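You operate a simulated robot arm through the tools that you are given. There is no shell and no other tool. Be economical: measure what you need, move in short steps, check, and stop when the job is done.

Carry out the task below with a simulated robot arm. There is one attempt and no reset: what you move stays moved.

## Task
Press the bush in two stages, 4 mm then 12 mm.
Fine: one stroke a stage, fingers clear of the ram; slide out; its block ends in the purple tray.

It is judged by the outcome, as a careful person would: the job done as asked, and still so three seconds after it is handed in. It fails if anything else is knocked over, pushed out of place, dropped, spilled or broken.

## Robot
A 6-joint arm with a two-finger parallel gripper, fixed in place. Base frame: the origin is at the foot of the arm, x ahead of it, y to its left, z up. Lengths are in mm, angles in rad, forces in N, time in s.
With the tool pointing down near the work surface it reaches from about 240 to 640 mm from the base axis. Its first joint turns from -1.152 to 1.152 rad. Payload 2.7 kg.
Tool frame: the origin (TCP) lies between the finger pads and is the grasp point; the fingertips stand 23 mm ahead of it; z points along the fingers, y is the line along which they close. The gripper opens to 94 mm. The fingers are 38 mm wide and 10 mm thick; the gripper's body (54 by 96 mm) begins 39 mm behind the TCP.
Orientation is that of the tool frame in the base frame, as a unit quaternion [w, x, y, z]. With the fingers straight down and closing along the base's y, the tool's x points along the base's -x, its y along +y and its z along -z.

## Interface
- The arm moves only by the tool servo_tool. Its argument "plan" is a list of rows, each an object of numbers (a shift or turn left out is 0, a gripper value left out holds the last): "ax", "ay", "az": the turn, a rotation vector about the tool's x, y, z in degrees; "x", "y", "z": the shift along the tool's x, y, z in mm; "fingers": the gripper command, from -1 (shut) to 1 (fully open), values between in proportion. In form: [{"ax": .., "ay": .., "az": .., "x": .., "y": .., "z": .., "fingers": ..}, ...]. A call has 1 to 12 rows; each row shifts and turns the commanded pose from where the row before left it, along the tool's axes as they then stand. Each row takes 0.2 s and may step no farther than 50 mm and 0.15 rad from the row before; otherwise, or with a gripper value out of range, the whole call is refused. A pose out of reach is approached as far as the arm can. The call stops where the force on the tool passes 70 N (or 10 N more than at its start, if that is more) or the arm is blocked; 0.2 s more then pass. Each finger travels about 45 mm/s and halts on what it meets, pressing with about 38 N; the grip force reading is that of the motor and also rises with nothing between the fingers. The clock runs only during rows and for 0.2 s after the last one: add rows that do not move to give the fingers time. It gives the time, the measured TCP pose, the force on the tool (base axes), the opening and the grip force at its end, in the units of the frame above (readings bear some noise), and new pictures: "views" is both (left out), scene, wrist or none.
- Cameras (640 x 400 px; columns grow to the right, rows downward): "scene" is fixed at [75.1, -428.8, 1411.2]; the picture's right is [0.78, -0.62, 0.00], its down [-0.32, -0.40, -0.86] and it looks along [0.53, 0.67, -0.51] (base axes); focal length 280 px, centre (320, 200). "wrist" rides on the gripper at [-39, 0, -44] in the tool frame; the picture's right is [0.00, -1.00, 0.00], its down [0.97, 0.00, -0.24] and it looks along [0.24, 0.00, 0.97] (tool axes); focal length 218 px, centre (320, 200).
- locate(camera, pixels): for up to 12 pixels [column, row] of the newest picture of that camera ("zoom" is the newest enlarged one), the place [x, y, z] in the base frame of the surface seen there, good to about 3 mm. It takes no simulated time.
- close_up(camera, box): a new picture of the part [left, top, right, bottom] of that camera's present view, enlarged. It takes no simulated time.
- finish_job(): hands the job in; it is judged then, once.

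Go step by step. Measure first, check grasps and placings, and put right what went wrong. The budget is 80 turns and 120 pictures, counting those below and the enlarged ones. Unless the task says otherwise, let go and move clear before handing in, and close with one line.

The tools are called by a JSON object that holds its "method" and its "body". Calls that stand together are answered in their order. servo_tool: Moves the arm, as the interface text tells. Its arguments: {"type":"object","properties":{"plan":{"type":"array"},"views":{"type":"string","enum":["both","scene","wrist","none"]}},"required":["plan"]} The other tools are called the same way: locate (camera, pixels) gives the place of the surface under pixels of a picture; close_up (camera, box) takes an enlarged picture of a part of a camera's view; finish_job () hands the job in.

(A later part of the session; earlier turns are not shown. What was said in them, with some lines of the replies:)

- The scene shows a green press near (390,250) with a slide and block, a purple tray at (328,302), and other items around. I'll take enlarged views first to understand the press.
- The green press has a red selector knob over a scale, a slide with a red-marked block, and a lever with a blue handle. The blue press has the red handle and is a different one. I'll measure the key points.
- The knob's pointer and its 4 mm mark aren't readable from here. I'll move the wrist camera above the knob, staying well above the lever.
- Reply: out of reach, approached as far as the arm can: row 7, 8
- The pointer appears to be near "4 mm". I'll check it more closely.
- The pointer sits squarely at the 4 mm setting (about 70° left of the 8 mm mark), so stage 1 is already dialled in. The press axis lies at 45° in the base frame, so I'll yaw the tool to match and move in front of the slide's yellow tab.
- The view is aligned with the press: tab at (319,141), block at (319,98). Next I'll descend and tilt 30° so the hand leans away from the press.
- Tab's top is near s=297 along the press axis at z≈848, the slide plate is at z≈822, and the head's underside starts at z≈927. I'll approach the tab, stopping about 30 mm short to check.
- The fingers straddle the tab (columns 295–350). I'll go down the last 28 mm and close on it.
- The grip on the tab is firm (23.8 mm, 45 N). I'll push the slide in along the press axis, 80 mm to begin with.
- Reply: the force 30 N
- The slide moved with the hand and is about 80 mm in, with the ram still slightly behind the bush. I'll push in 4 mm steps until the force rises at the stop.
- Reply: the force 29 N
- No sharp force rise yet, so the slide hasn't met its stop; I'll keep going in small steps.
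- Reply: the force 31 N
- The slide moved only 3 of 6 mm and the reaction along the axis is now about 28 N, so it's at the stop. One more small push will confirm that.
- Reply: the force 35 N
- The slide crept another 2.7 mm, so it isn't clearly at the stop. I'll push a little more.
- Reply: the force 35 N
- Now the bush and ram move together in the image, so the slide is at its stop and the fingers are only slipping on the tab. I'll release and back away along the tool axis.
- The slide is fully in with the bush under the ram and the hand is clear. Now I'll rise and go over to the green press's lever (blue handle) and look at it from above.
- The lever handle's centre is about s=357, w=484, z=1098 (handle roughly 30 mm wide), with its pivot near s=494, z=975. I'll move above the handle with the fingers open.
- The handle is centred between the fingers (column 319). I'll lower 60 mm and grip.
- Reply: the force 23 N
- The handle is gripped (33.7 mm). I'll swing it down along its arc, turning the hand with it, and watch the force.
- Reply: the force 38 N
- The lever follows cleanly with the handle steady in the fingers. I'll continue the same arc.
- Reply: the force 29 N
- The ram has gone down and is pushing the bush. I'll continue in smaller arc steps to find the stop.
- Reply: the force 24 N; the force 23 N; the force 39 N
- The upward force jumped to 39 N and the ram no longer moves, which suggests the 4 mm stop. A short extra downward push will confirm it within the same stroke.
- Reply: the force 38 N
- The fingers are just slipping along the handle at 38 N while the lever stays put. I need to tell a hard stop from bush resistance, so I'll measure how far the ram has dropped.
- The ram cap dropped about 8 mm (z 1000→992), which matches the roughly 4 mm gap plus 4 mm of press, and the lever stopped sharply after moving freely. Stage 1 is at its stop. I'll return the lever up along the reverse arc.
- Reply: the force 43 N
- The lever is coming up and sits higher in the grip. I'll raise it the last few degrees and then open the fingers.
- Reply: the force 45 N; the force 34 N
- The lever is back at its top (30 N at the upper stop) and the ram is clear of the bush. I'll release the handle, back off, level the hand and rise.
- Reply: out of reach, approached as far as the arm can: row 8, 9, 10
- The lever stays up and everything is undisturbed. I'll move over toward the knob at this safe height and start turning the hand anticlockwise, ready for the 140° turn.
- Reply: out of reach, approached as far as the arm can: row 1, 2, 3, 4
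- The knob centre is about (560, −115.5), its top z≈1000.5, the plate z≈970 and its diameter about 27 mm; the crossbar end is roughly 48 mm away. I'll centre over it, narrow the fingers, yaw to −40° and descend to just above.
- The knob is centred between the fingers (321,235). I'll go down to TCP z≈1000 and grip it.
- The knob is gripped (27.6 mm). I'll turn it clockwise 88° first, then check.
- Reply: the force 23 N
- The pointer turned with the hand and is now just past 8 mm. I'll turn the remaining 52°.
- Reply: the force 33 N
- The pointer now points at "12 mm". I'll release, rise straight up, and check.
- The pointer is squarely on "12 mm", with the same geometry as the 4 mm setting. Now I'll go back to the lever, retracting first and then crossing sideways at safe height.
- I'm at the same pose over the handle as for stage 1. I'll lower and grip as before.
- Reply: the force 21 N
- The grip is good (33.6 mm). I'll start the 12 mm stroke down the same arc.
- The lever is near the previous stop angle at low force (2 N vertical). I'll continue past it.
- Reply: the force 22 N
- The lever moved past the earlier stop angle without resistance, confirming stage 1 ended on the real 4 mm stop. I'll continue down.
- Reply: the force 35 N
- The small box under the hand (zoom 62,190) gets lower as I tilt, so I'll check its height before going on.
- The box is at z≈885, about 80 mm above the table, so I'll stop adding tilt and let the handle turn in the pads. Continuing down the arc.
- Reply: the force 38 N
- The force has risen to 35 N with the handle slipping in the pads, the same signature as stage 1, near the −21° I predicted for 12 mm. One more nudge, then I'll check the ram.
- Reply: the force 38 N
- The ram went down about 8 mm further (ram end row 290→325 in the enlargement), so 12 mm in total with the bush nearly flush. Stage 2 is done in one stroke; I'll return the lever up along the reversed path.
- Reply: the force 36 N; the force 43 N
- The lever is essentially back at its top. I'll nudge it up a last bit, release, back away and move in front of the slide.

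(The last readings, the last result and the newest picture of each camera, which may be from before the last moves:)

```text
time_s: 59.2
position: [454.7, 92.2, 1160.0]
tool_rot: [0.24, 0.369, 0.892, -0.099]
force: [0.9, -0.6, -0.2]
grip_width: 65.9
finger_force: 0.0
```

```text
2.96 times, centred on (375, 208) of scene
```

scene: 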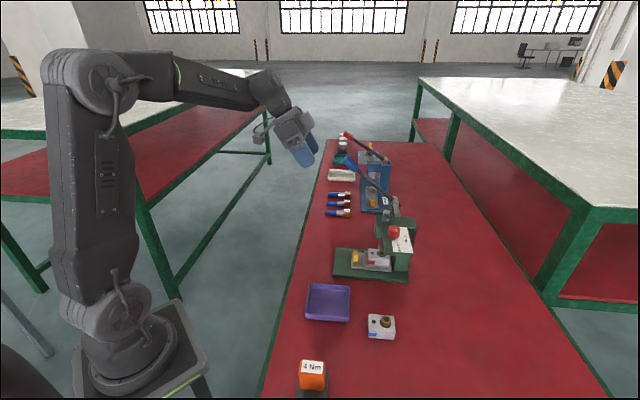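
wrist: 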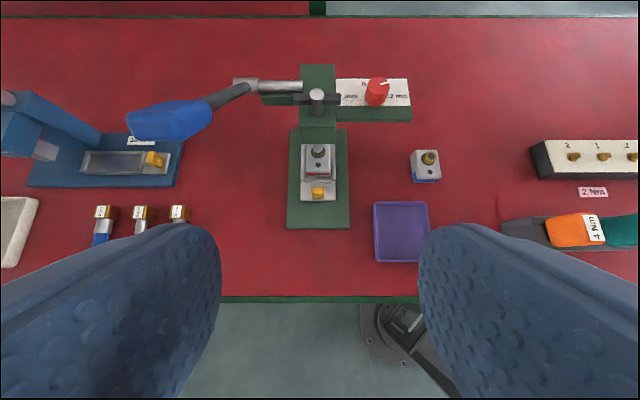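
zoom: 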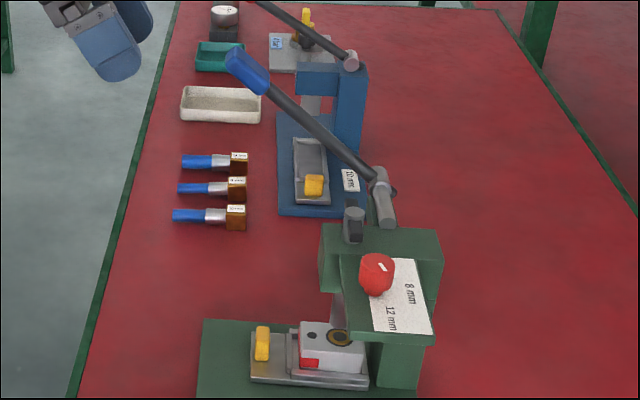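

The lever is up, the ram is clear, and the tab is visible at (318,192). I'll descend to a standoff in front of the tab.

{"method": "servo_tool", "body": {"plan": [{"x": 6.1, "z": 46.1, "fingers": 0.0}, {"x": 6.1, "z": 46.1}, {"x": 6.1, "z": 46.1}, {"x": 6.1, "z": 46.1}, {"x": 6.0, "z": 30}, {}], "views": "wrist"}}

{"method": "locate", "body": {"camera": "wrist", "pixels": [[320, 215], [310, 215], [330, 215], [320, 170], [320, 130]]}}

{"method": "close_up", "body": {"camera": "wrist", "box": [250, 80, 390, 260]}}

```text
time_s: 60.6
position: [512.5, 33.8, 957.9]
tool_rot: [0.24, 0.369, 0.893, -0.098]
force: [0.2, -0.5, 1.0]
grip_width: 47.0
finger_force: 0.0
```

wrist: 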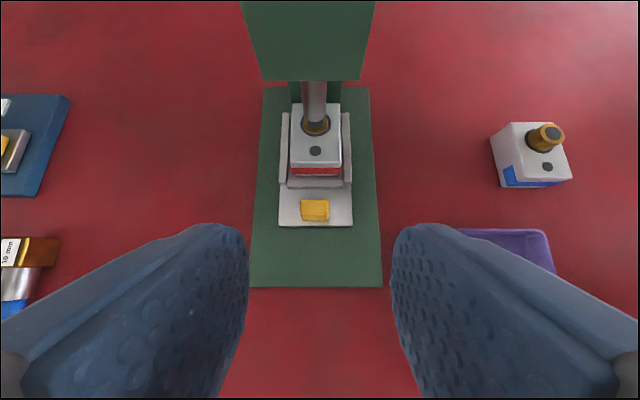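

```text
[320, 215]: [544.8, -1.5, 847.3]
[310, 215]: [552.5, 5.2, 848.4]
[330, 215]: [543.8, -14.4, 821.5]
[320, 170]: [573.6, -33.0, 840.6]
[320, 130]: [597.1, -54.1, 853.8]
```

```text
2.22 times, centred on (320, 170) of wrist
```

zoom: 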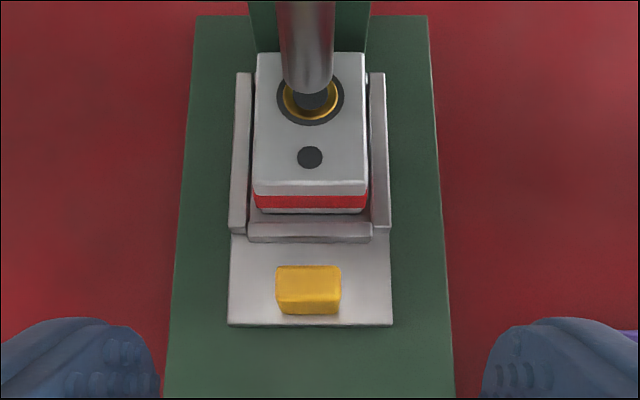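

The tab is at about s≈387, w≈388.5. I'll descend onto it and grip.

{"method": "servo_tool", "body": {"plan": [{"x": 1.8, "y": 1, "z": 28}, {"x": 1.8, "y": 1, "z": 28}, {"x": 1.8, "z": 28}, {"x": 1.7, "z": 27.3}, {"fingers": -1}, {}, {}, {}]}}

{"method": "close_up", "body": {"camera": "scene", "box": [300, 180, 430, 290]}}

```text
time_s: 62.4
position: [547.1, 3.1, 859.9]
tool_rot: [0.24, 0.369, 0.893, -0.097]
force: [16.9, 15.3, -10.8]
grip_width: 23.5
finger_force: 44.9
```

scene: 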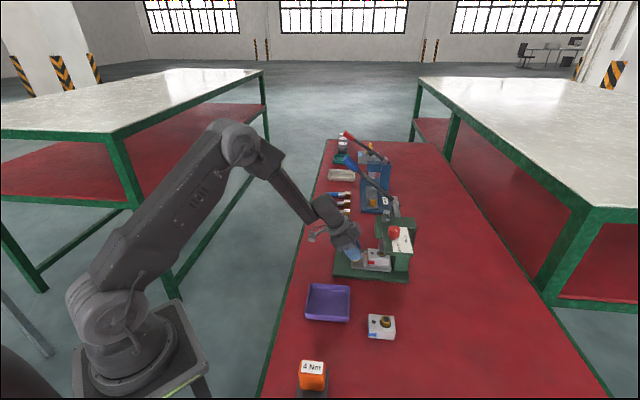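
wrist: 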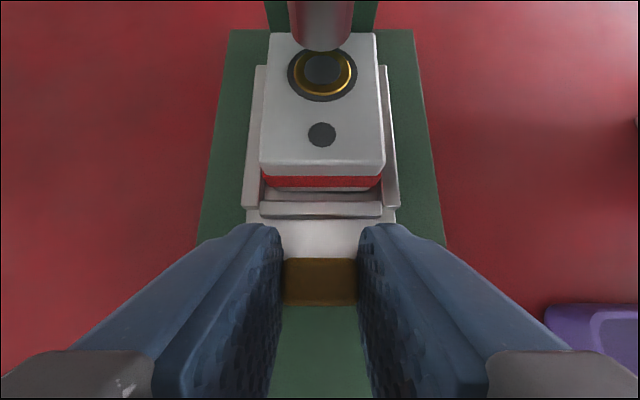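

```text
3.64 times, centred on (365, 235) of scene
```

zoom: 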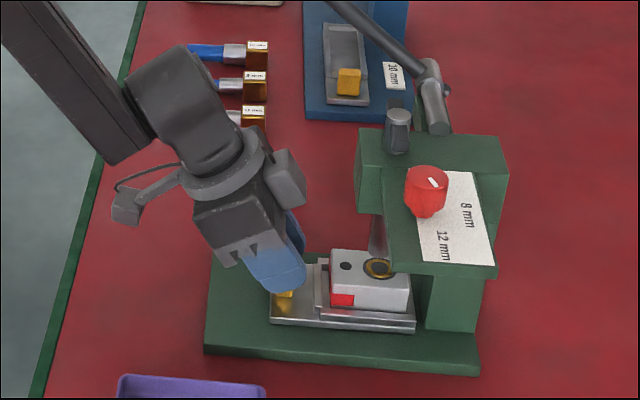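

The bush is nearly flush in the block and the tab is gripped. I'll pull the slide out 80 mm along its axis.

{"method": "servo_tool", "body": {"plan": [{"x": 8.66, "z": -5}, {"x": 8.66, "z": -5}, {"x": 8.66, "z": -5}, {"x": 8.66, "z": -5}, {"x": 8.66, "z": -5}, {"x": 8.66, "z": -5}, {"x": 8.66, "z": -5}, {"x": 8.66, "z": -5}, {}], "views": "wrist"}}

{"method": "close_up", "body": {"camera": "scene", "box": [300, 180, 430, 290]}}

```text
time_s: 64.4
position: [492.7, 59.5, 859.4]
tool_rot: [0.242, 0.369, 0.892, -0.096]
force: [18.6, 18.9, -1.8]
grip_width: 23.8
finger_force: 45.4
```

wrist: 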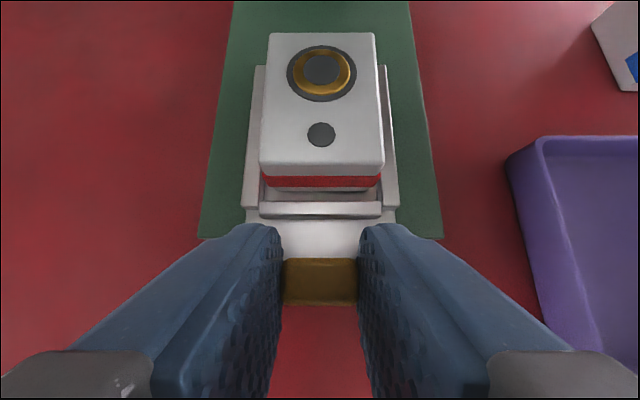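

```text
3.64 times, centred on (365, 235) of scene
```

zoom: 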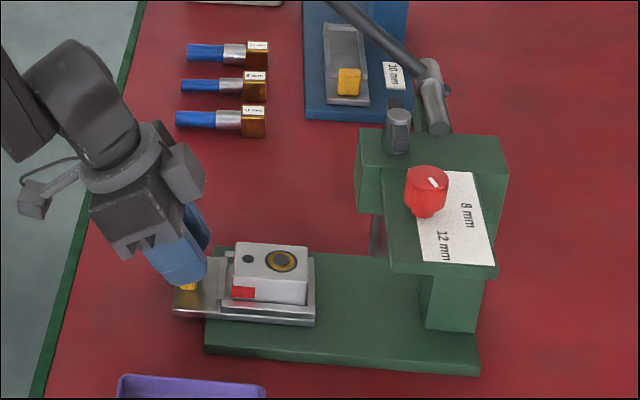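

{"method": "servo_tool", "body": {"plan": [{"x": 2.6, "z": -1.5}, {"x": 2.6, "z": -1.5}, {"x": 2.6, "z": -1.5}, {}], "views": "wrist"}}

{"method": "close_up", "body": {"camera": "scene", "box": [300, 180, 430, 290]}}

```text
time_s: 65.4
position: [486.0, 64.5, 859.6]
tool_rot: [0.241, 0.369, 0.892, -0.095]
force: [16.9, 17.8, 4.9]
grip_width: 23.7
finger_force: 45.2
```

wrist: 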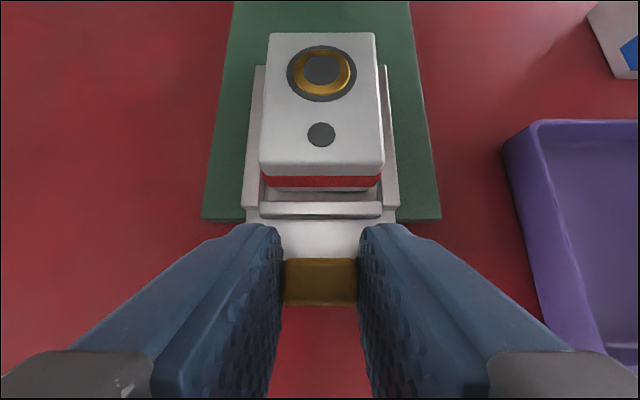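

```text
3.64 times, centred on (365, 235) of scene
```

zoom: 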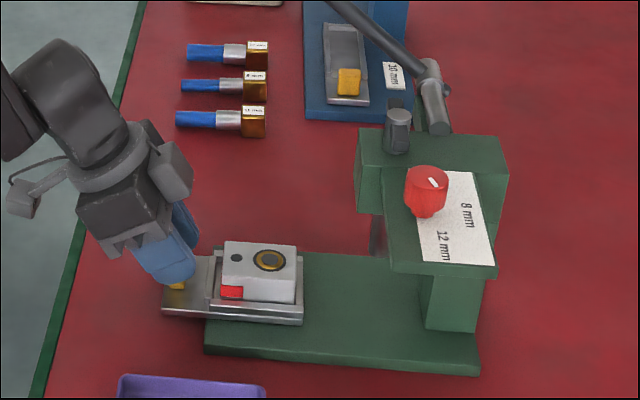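

The slide is within about 3 mm of where it began; I'll pull that last bit gently, then release and back off.

{"method": "servo_tool", "body": {"plan": [{"x": 2.6, "z": -1.5}, {}, {"fingers": 0.0}, {}, {}, {"z": -30}, {"z": -40}, {"z": -40}, {}], "views": "wrist"}}

{"method": "close_up", "body": {"camera": "scene", "box": [300, 180, 430, 290]}}

{"method": "close_up", "body": {"camera": "wrist", "box": [230, 80, 410, 260]}}

```text
time_s: 67.4
position: [441.2, 104.8, 955.3]
tool_rot: [0.239, 0.369, 0.893, -0.099]
force: [-0.1, 0.5, 0.6]
grip_width: 46.9
finger_force: 0.1
```

wrist: 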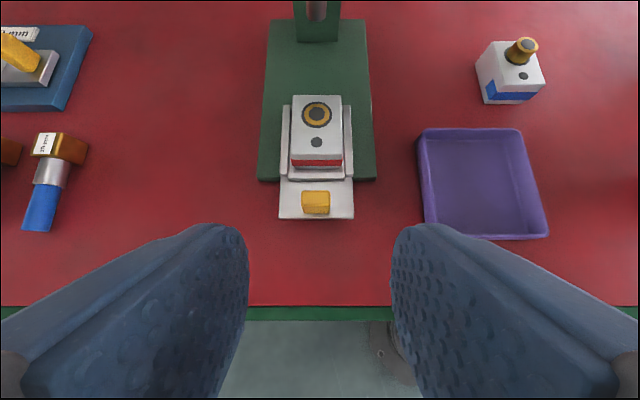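

```text
refused: no pictures are left
```

```text
refused: no pictures are left
```

There are no pictures left, so from here I rely on locate with this last wrist picture plus pose, force and grip readings. I'll measure the block and the tray carefully.

{"method": "locate", "body": {"camera": "wrist", "pixels": [[316, 142], [316, 100], [316, 155], [296, 125], [338, 125], [342, 140], [290, 140], [316, 163], [284, 150], [349, 150], [316, 178], [316, 115]]}}

{"method": "locate", "body": {"camera": "wrist", "pixels": [[480, 180], [426, 133], [516, 131], [545, 232], [433, 228], [470, 145], [440, 180], [520, 180], [480, 225], [480, 130], [423, 180], [535, 185]]}}

{"method": "locate", "body": {"camera": "wrist", "pixels": [[316, 105], [316, 122], [300, 135], [332, 135], [316, 148], [297, 150], [338, 150], [293, 160], [341, 158], [305, 98], [328, 98], [316, 195]]}}

```text
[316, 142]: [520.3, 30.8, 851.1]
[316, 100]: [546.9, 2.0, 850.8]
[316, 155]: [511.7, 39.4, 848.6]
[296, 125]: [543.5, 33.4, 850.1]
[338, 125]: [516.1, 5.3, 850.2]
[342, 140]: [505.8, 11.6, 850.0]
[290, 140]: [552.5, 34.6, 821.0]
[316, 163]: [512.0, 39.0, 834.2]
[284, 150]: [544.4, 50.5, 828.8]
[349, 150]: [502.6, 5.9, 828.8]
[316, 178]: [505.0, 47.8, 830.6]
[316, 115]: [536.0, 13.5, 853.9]
```

```text
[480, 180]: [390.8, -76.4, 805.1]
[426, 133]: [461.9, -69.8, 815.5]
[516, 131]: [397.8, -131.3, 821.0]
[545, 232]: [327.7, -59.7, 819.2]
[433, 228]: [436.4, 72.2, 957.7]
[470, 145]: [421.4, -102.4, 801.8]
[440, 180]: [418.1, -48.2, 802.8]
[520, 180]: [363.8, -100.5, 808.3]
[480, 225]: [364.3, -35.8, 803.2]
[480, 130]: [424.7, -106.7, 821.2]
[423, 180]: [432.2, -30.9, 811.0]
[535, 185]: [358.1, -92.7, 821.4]
```

```text
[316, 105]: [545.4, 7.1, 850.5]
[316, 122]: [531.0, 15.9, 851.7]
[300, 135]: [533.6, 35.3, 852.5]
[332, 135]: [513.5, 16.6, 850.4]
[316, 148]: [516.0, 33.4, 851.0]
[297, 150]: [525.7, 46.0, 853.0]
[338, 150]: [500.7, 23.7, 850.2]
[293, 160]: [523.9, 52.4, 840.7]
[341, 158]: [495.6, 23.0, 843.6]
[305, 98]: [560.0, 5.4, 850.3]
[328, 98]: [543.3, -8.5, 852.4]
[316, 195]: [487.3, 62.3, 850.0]
```

Block: about 55 × 42 mm, centred at s≈361, w≈387.5, top z≈851; slide rails top out at z≈829. Tray: floor z≈803, rim z≈821, centre s≈324, w≈233. I'll move above the block with the fingers open, at 15° tilt.

{"method": "servo_tool", "body": {"plan": [{"x": -29.3, "y": 0.5, "z": 28.5, "fingers": 0.4}, {"x": -29.3, "y": 0.5, "z": 28.5}, {"x": -29.3, "y": 0.5, "z": 28.5}, {"ay": 7.5}, {"ay": 7.5}, {}, {}], "views": "none"}}

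```text
time_s: 69.0
position: [527.0, 23.1, 924.2]
tool_rot: [0.121, 0.38, 0.916, -0.049]
force: [-0.7, -0.1, -0.2]
grip_width: 65.6
finger_force: 0.0
no pictures are left
```

I'm at s=356, w=389, z=924, above the block. I'll descend vertically to z≈859 in steps and check the force before closing.

{"method": "servo_tool", "body": {"plan": [{"x": 5.6, "y": -0.8, "z": 20.9}, {"x": 5.6, "y": -0.6, "z": 20.9}, {"x": 5.6, "z": 21}, {}], "views": "none"}}

```text
time_s: 70.0
position: [527.1, 20.1, 860.9]
tool_rot: [0.121, 0.38, 0.916, -0.051]
force: [0.1, 0.7, 1.2]
grip_width: 65.8
finger_force: 0.0
no pictures are left
```

No contact (about 1 N), at z=860.9. I'll lower 2 mm more and close.

{"method": "servo_tool", "body": {"plan": [{"x": 0.5, "z": 1.9}, {"fingers": -1}, {}, {}, {}, {}], "views": "none"}}

```text
time_s: 71.4
position: [526.7, 19.8, 857.9]
tool_rot: [0.122, 0.379, 0.916, -0.051]
force: [0.6, 0.2, 0.0]
grip_width: 43.6
finger_force: 37.5
no pictures are left
```

Gripped at 43.6 mm, matching the block's width. I'll lift straight up 60 mm and look for its weight.

{"method": "servo_tool", "body": {"plan": [{"x": -1.3, "z": -4.8}, {"x": -3.9, "z": -14.5}, {"x": -3.9, "z": -14.5}, {"x": -3.9, "z": -14.5}, {"x": -3.9, "z": -14.5}, {}], "views": "none"}}

```text
time_s: 72.8
position: [526.6, 21.4, 922.5]
tool_rot: [0.12, 0.379, 0.916, -0.05]
force: [-0.1, -0.1, -4.1]
grip_width: 43.4
finger_force: 38.3
no pictures are left
```

The 4 N load confirms the block is held. I'll carry it sideways over the purple tray.

{"method": "servo_tool", "body": {"plan": [{"x": 8.5, "y": -25.9, "z": -2.3}, {"x": 8.5, "y": -25.9, "z": -2.3}, {"x": 8.5, "y": -25.9, "z": -2.3}, {"x": 8.3, "y": -25.9, "z": -2.2}, {"y": -25.9}, {"y": -25.9}, {}, {}], "views": "none"}}

```text
time_s: 74.6
position: [392.1, -62.9, 923.4]
tool_rot: [0.121, 0.379, 0.916, -0.049]
force: [0.6, 0.2, -3.6]
grip_width: 43.5
finger_force: 38.0
no pictures are left
```

I'm centred over the tray (s=322, w=233) with the block still held. I'll descend to just above the expected contact height.

{"method": "servo_tool", "body": {"plan": [{"x": 4.9, "z": 18.4}, {"x": 4.9, "z": 18.4}, {"x": 4.9, "z": 18.4}, {"x": 4.2, "z": 15.5}, {}], "views": "none"}}

```text
time_s: 75.8
position: [391.2, -65.2, 849.7]
tool_rot: [0.121, 0.38, 0.916, -0.049]
force: [0.0, -0.3, -3.6]
grip_width: 43.8
finger_force: 38.0
no pictures are left
```

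{"method": "servo_tool", "body": {"plan": [{"x": 1.3, "z": 4.8}, {"x": 0.5, "z": 1.9}, {"x": 0.5, "z": 1.9}, {}], "views": "none"}}

```text
time_s: 76.8
position: [391.6, -64.5, 843.1]
tool_rot: [0.123, 0.379, 0.916, -0.049]
force: [-6.5, 2.5, 25.4]
grip_width: 43.7
finger_force: 38.2
no pictures are left
```

Contact at z≈843 (25 N up) is well below rim level, so the block is resting on the tray floor. I'll open the fingers just enough to stay within the walls, then rise.

{"method": "servo_tool", "body": {"plan": [{"x": -0.4, "z": -1.5}, {"fingers": 0.13}, {}, {}, {}], "views": "none"}}

```text
time_s: 78.0
position: [392.9, -64.8, 842.3]
tool_rot: [0.121, 0.379, 0.916, -0.051]
force: [0.4, -0.1, -0.3]
grip_width: 53.0
finger_force: 0.1
no pictures are left
```

The block is released with no residual force. I'll rise straight up and move clear, back from the bench fixtures.

{"method": "servo_tool", "body": {"plan": [{"x": -2.6, "z": -9.7}, {"x": -5.2, "z": -19.3}, {"x": -10.4, "z": -38.6}, {"x": -10.4, "z": -38.6}, {"x": -10.4, "z": -38.6}, {"x": -10.4, "z": -38.6}, {"x": -10.4, "z": -38.6}, {}], "views": "none"}}

```text
time_s: 79.8
position: [393.4, -63.5, 1071.1]
tool_rot: [0.121, 0.38, 0.916, -0.05]
force: [0.0, -0.2, -0.6]
grip_width: 53.3
finger_force: 0.1
no pictures are left
```

The hand is clear and carries no load (0.6 N, against about 4 N when holding the block). I'm handing in the job.

{"method": "finish_job", "body": {}}

```text
The job is handed in.
```

I pressed the bush with one stroke at 4 mm and one at 12 mm, slid it back out, and put its block in the purple tray. I ran out of pictures before moving the block, so the placing rests on position, force and grip readings and I have not seen it.
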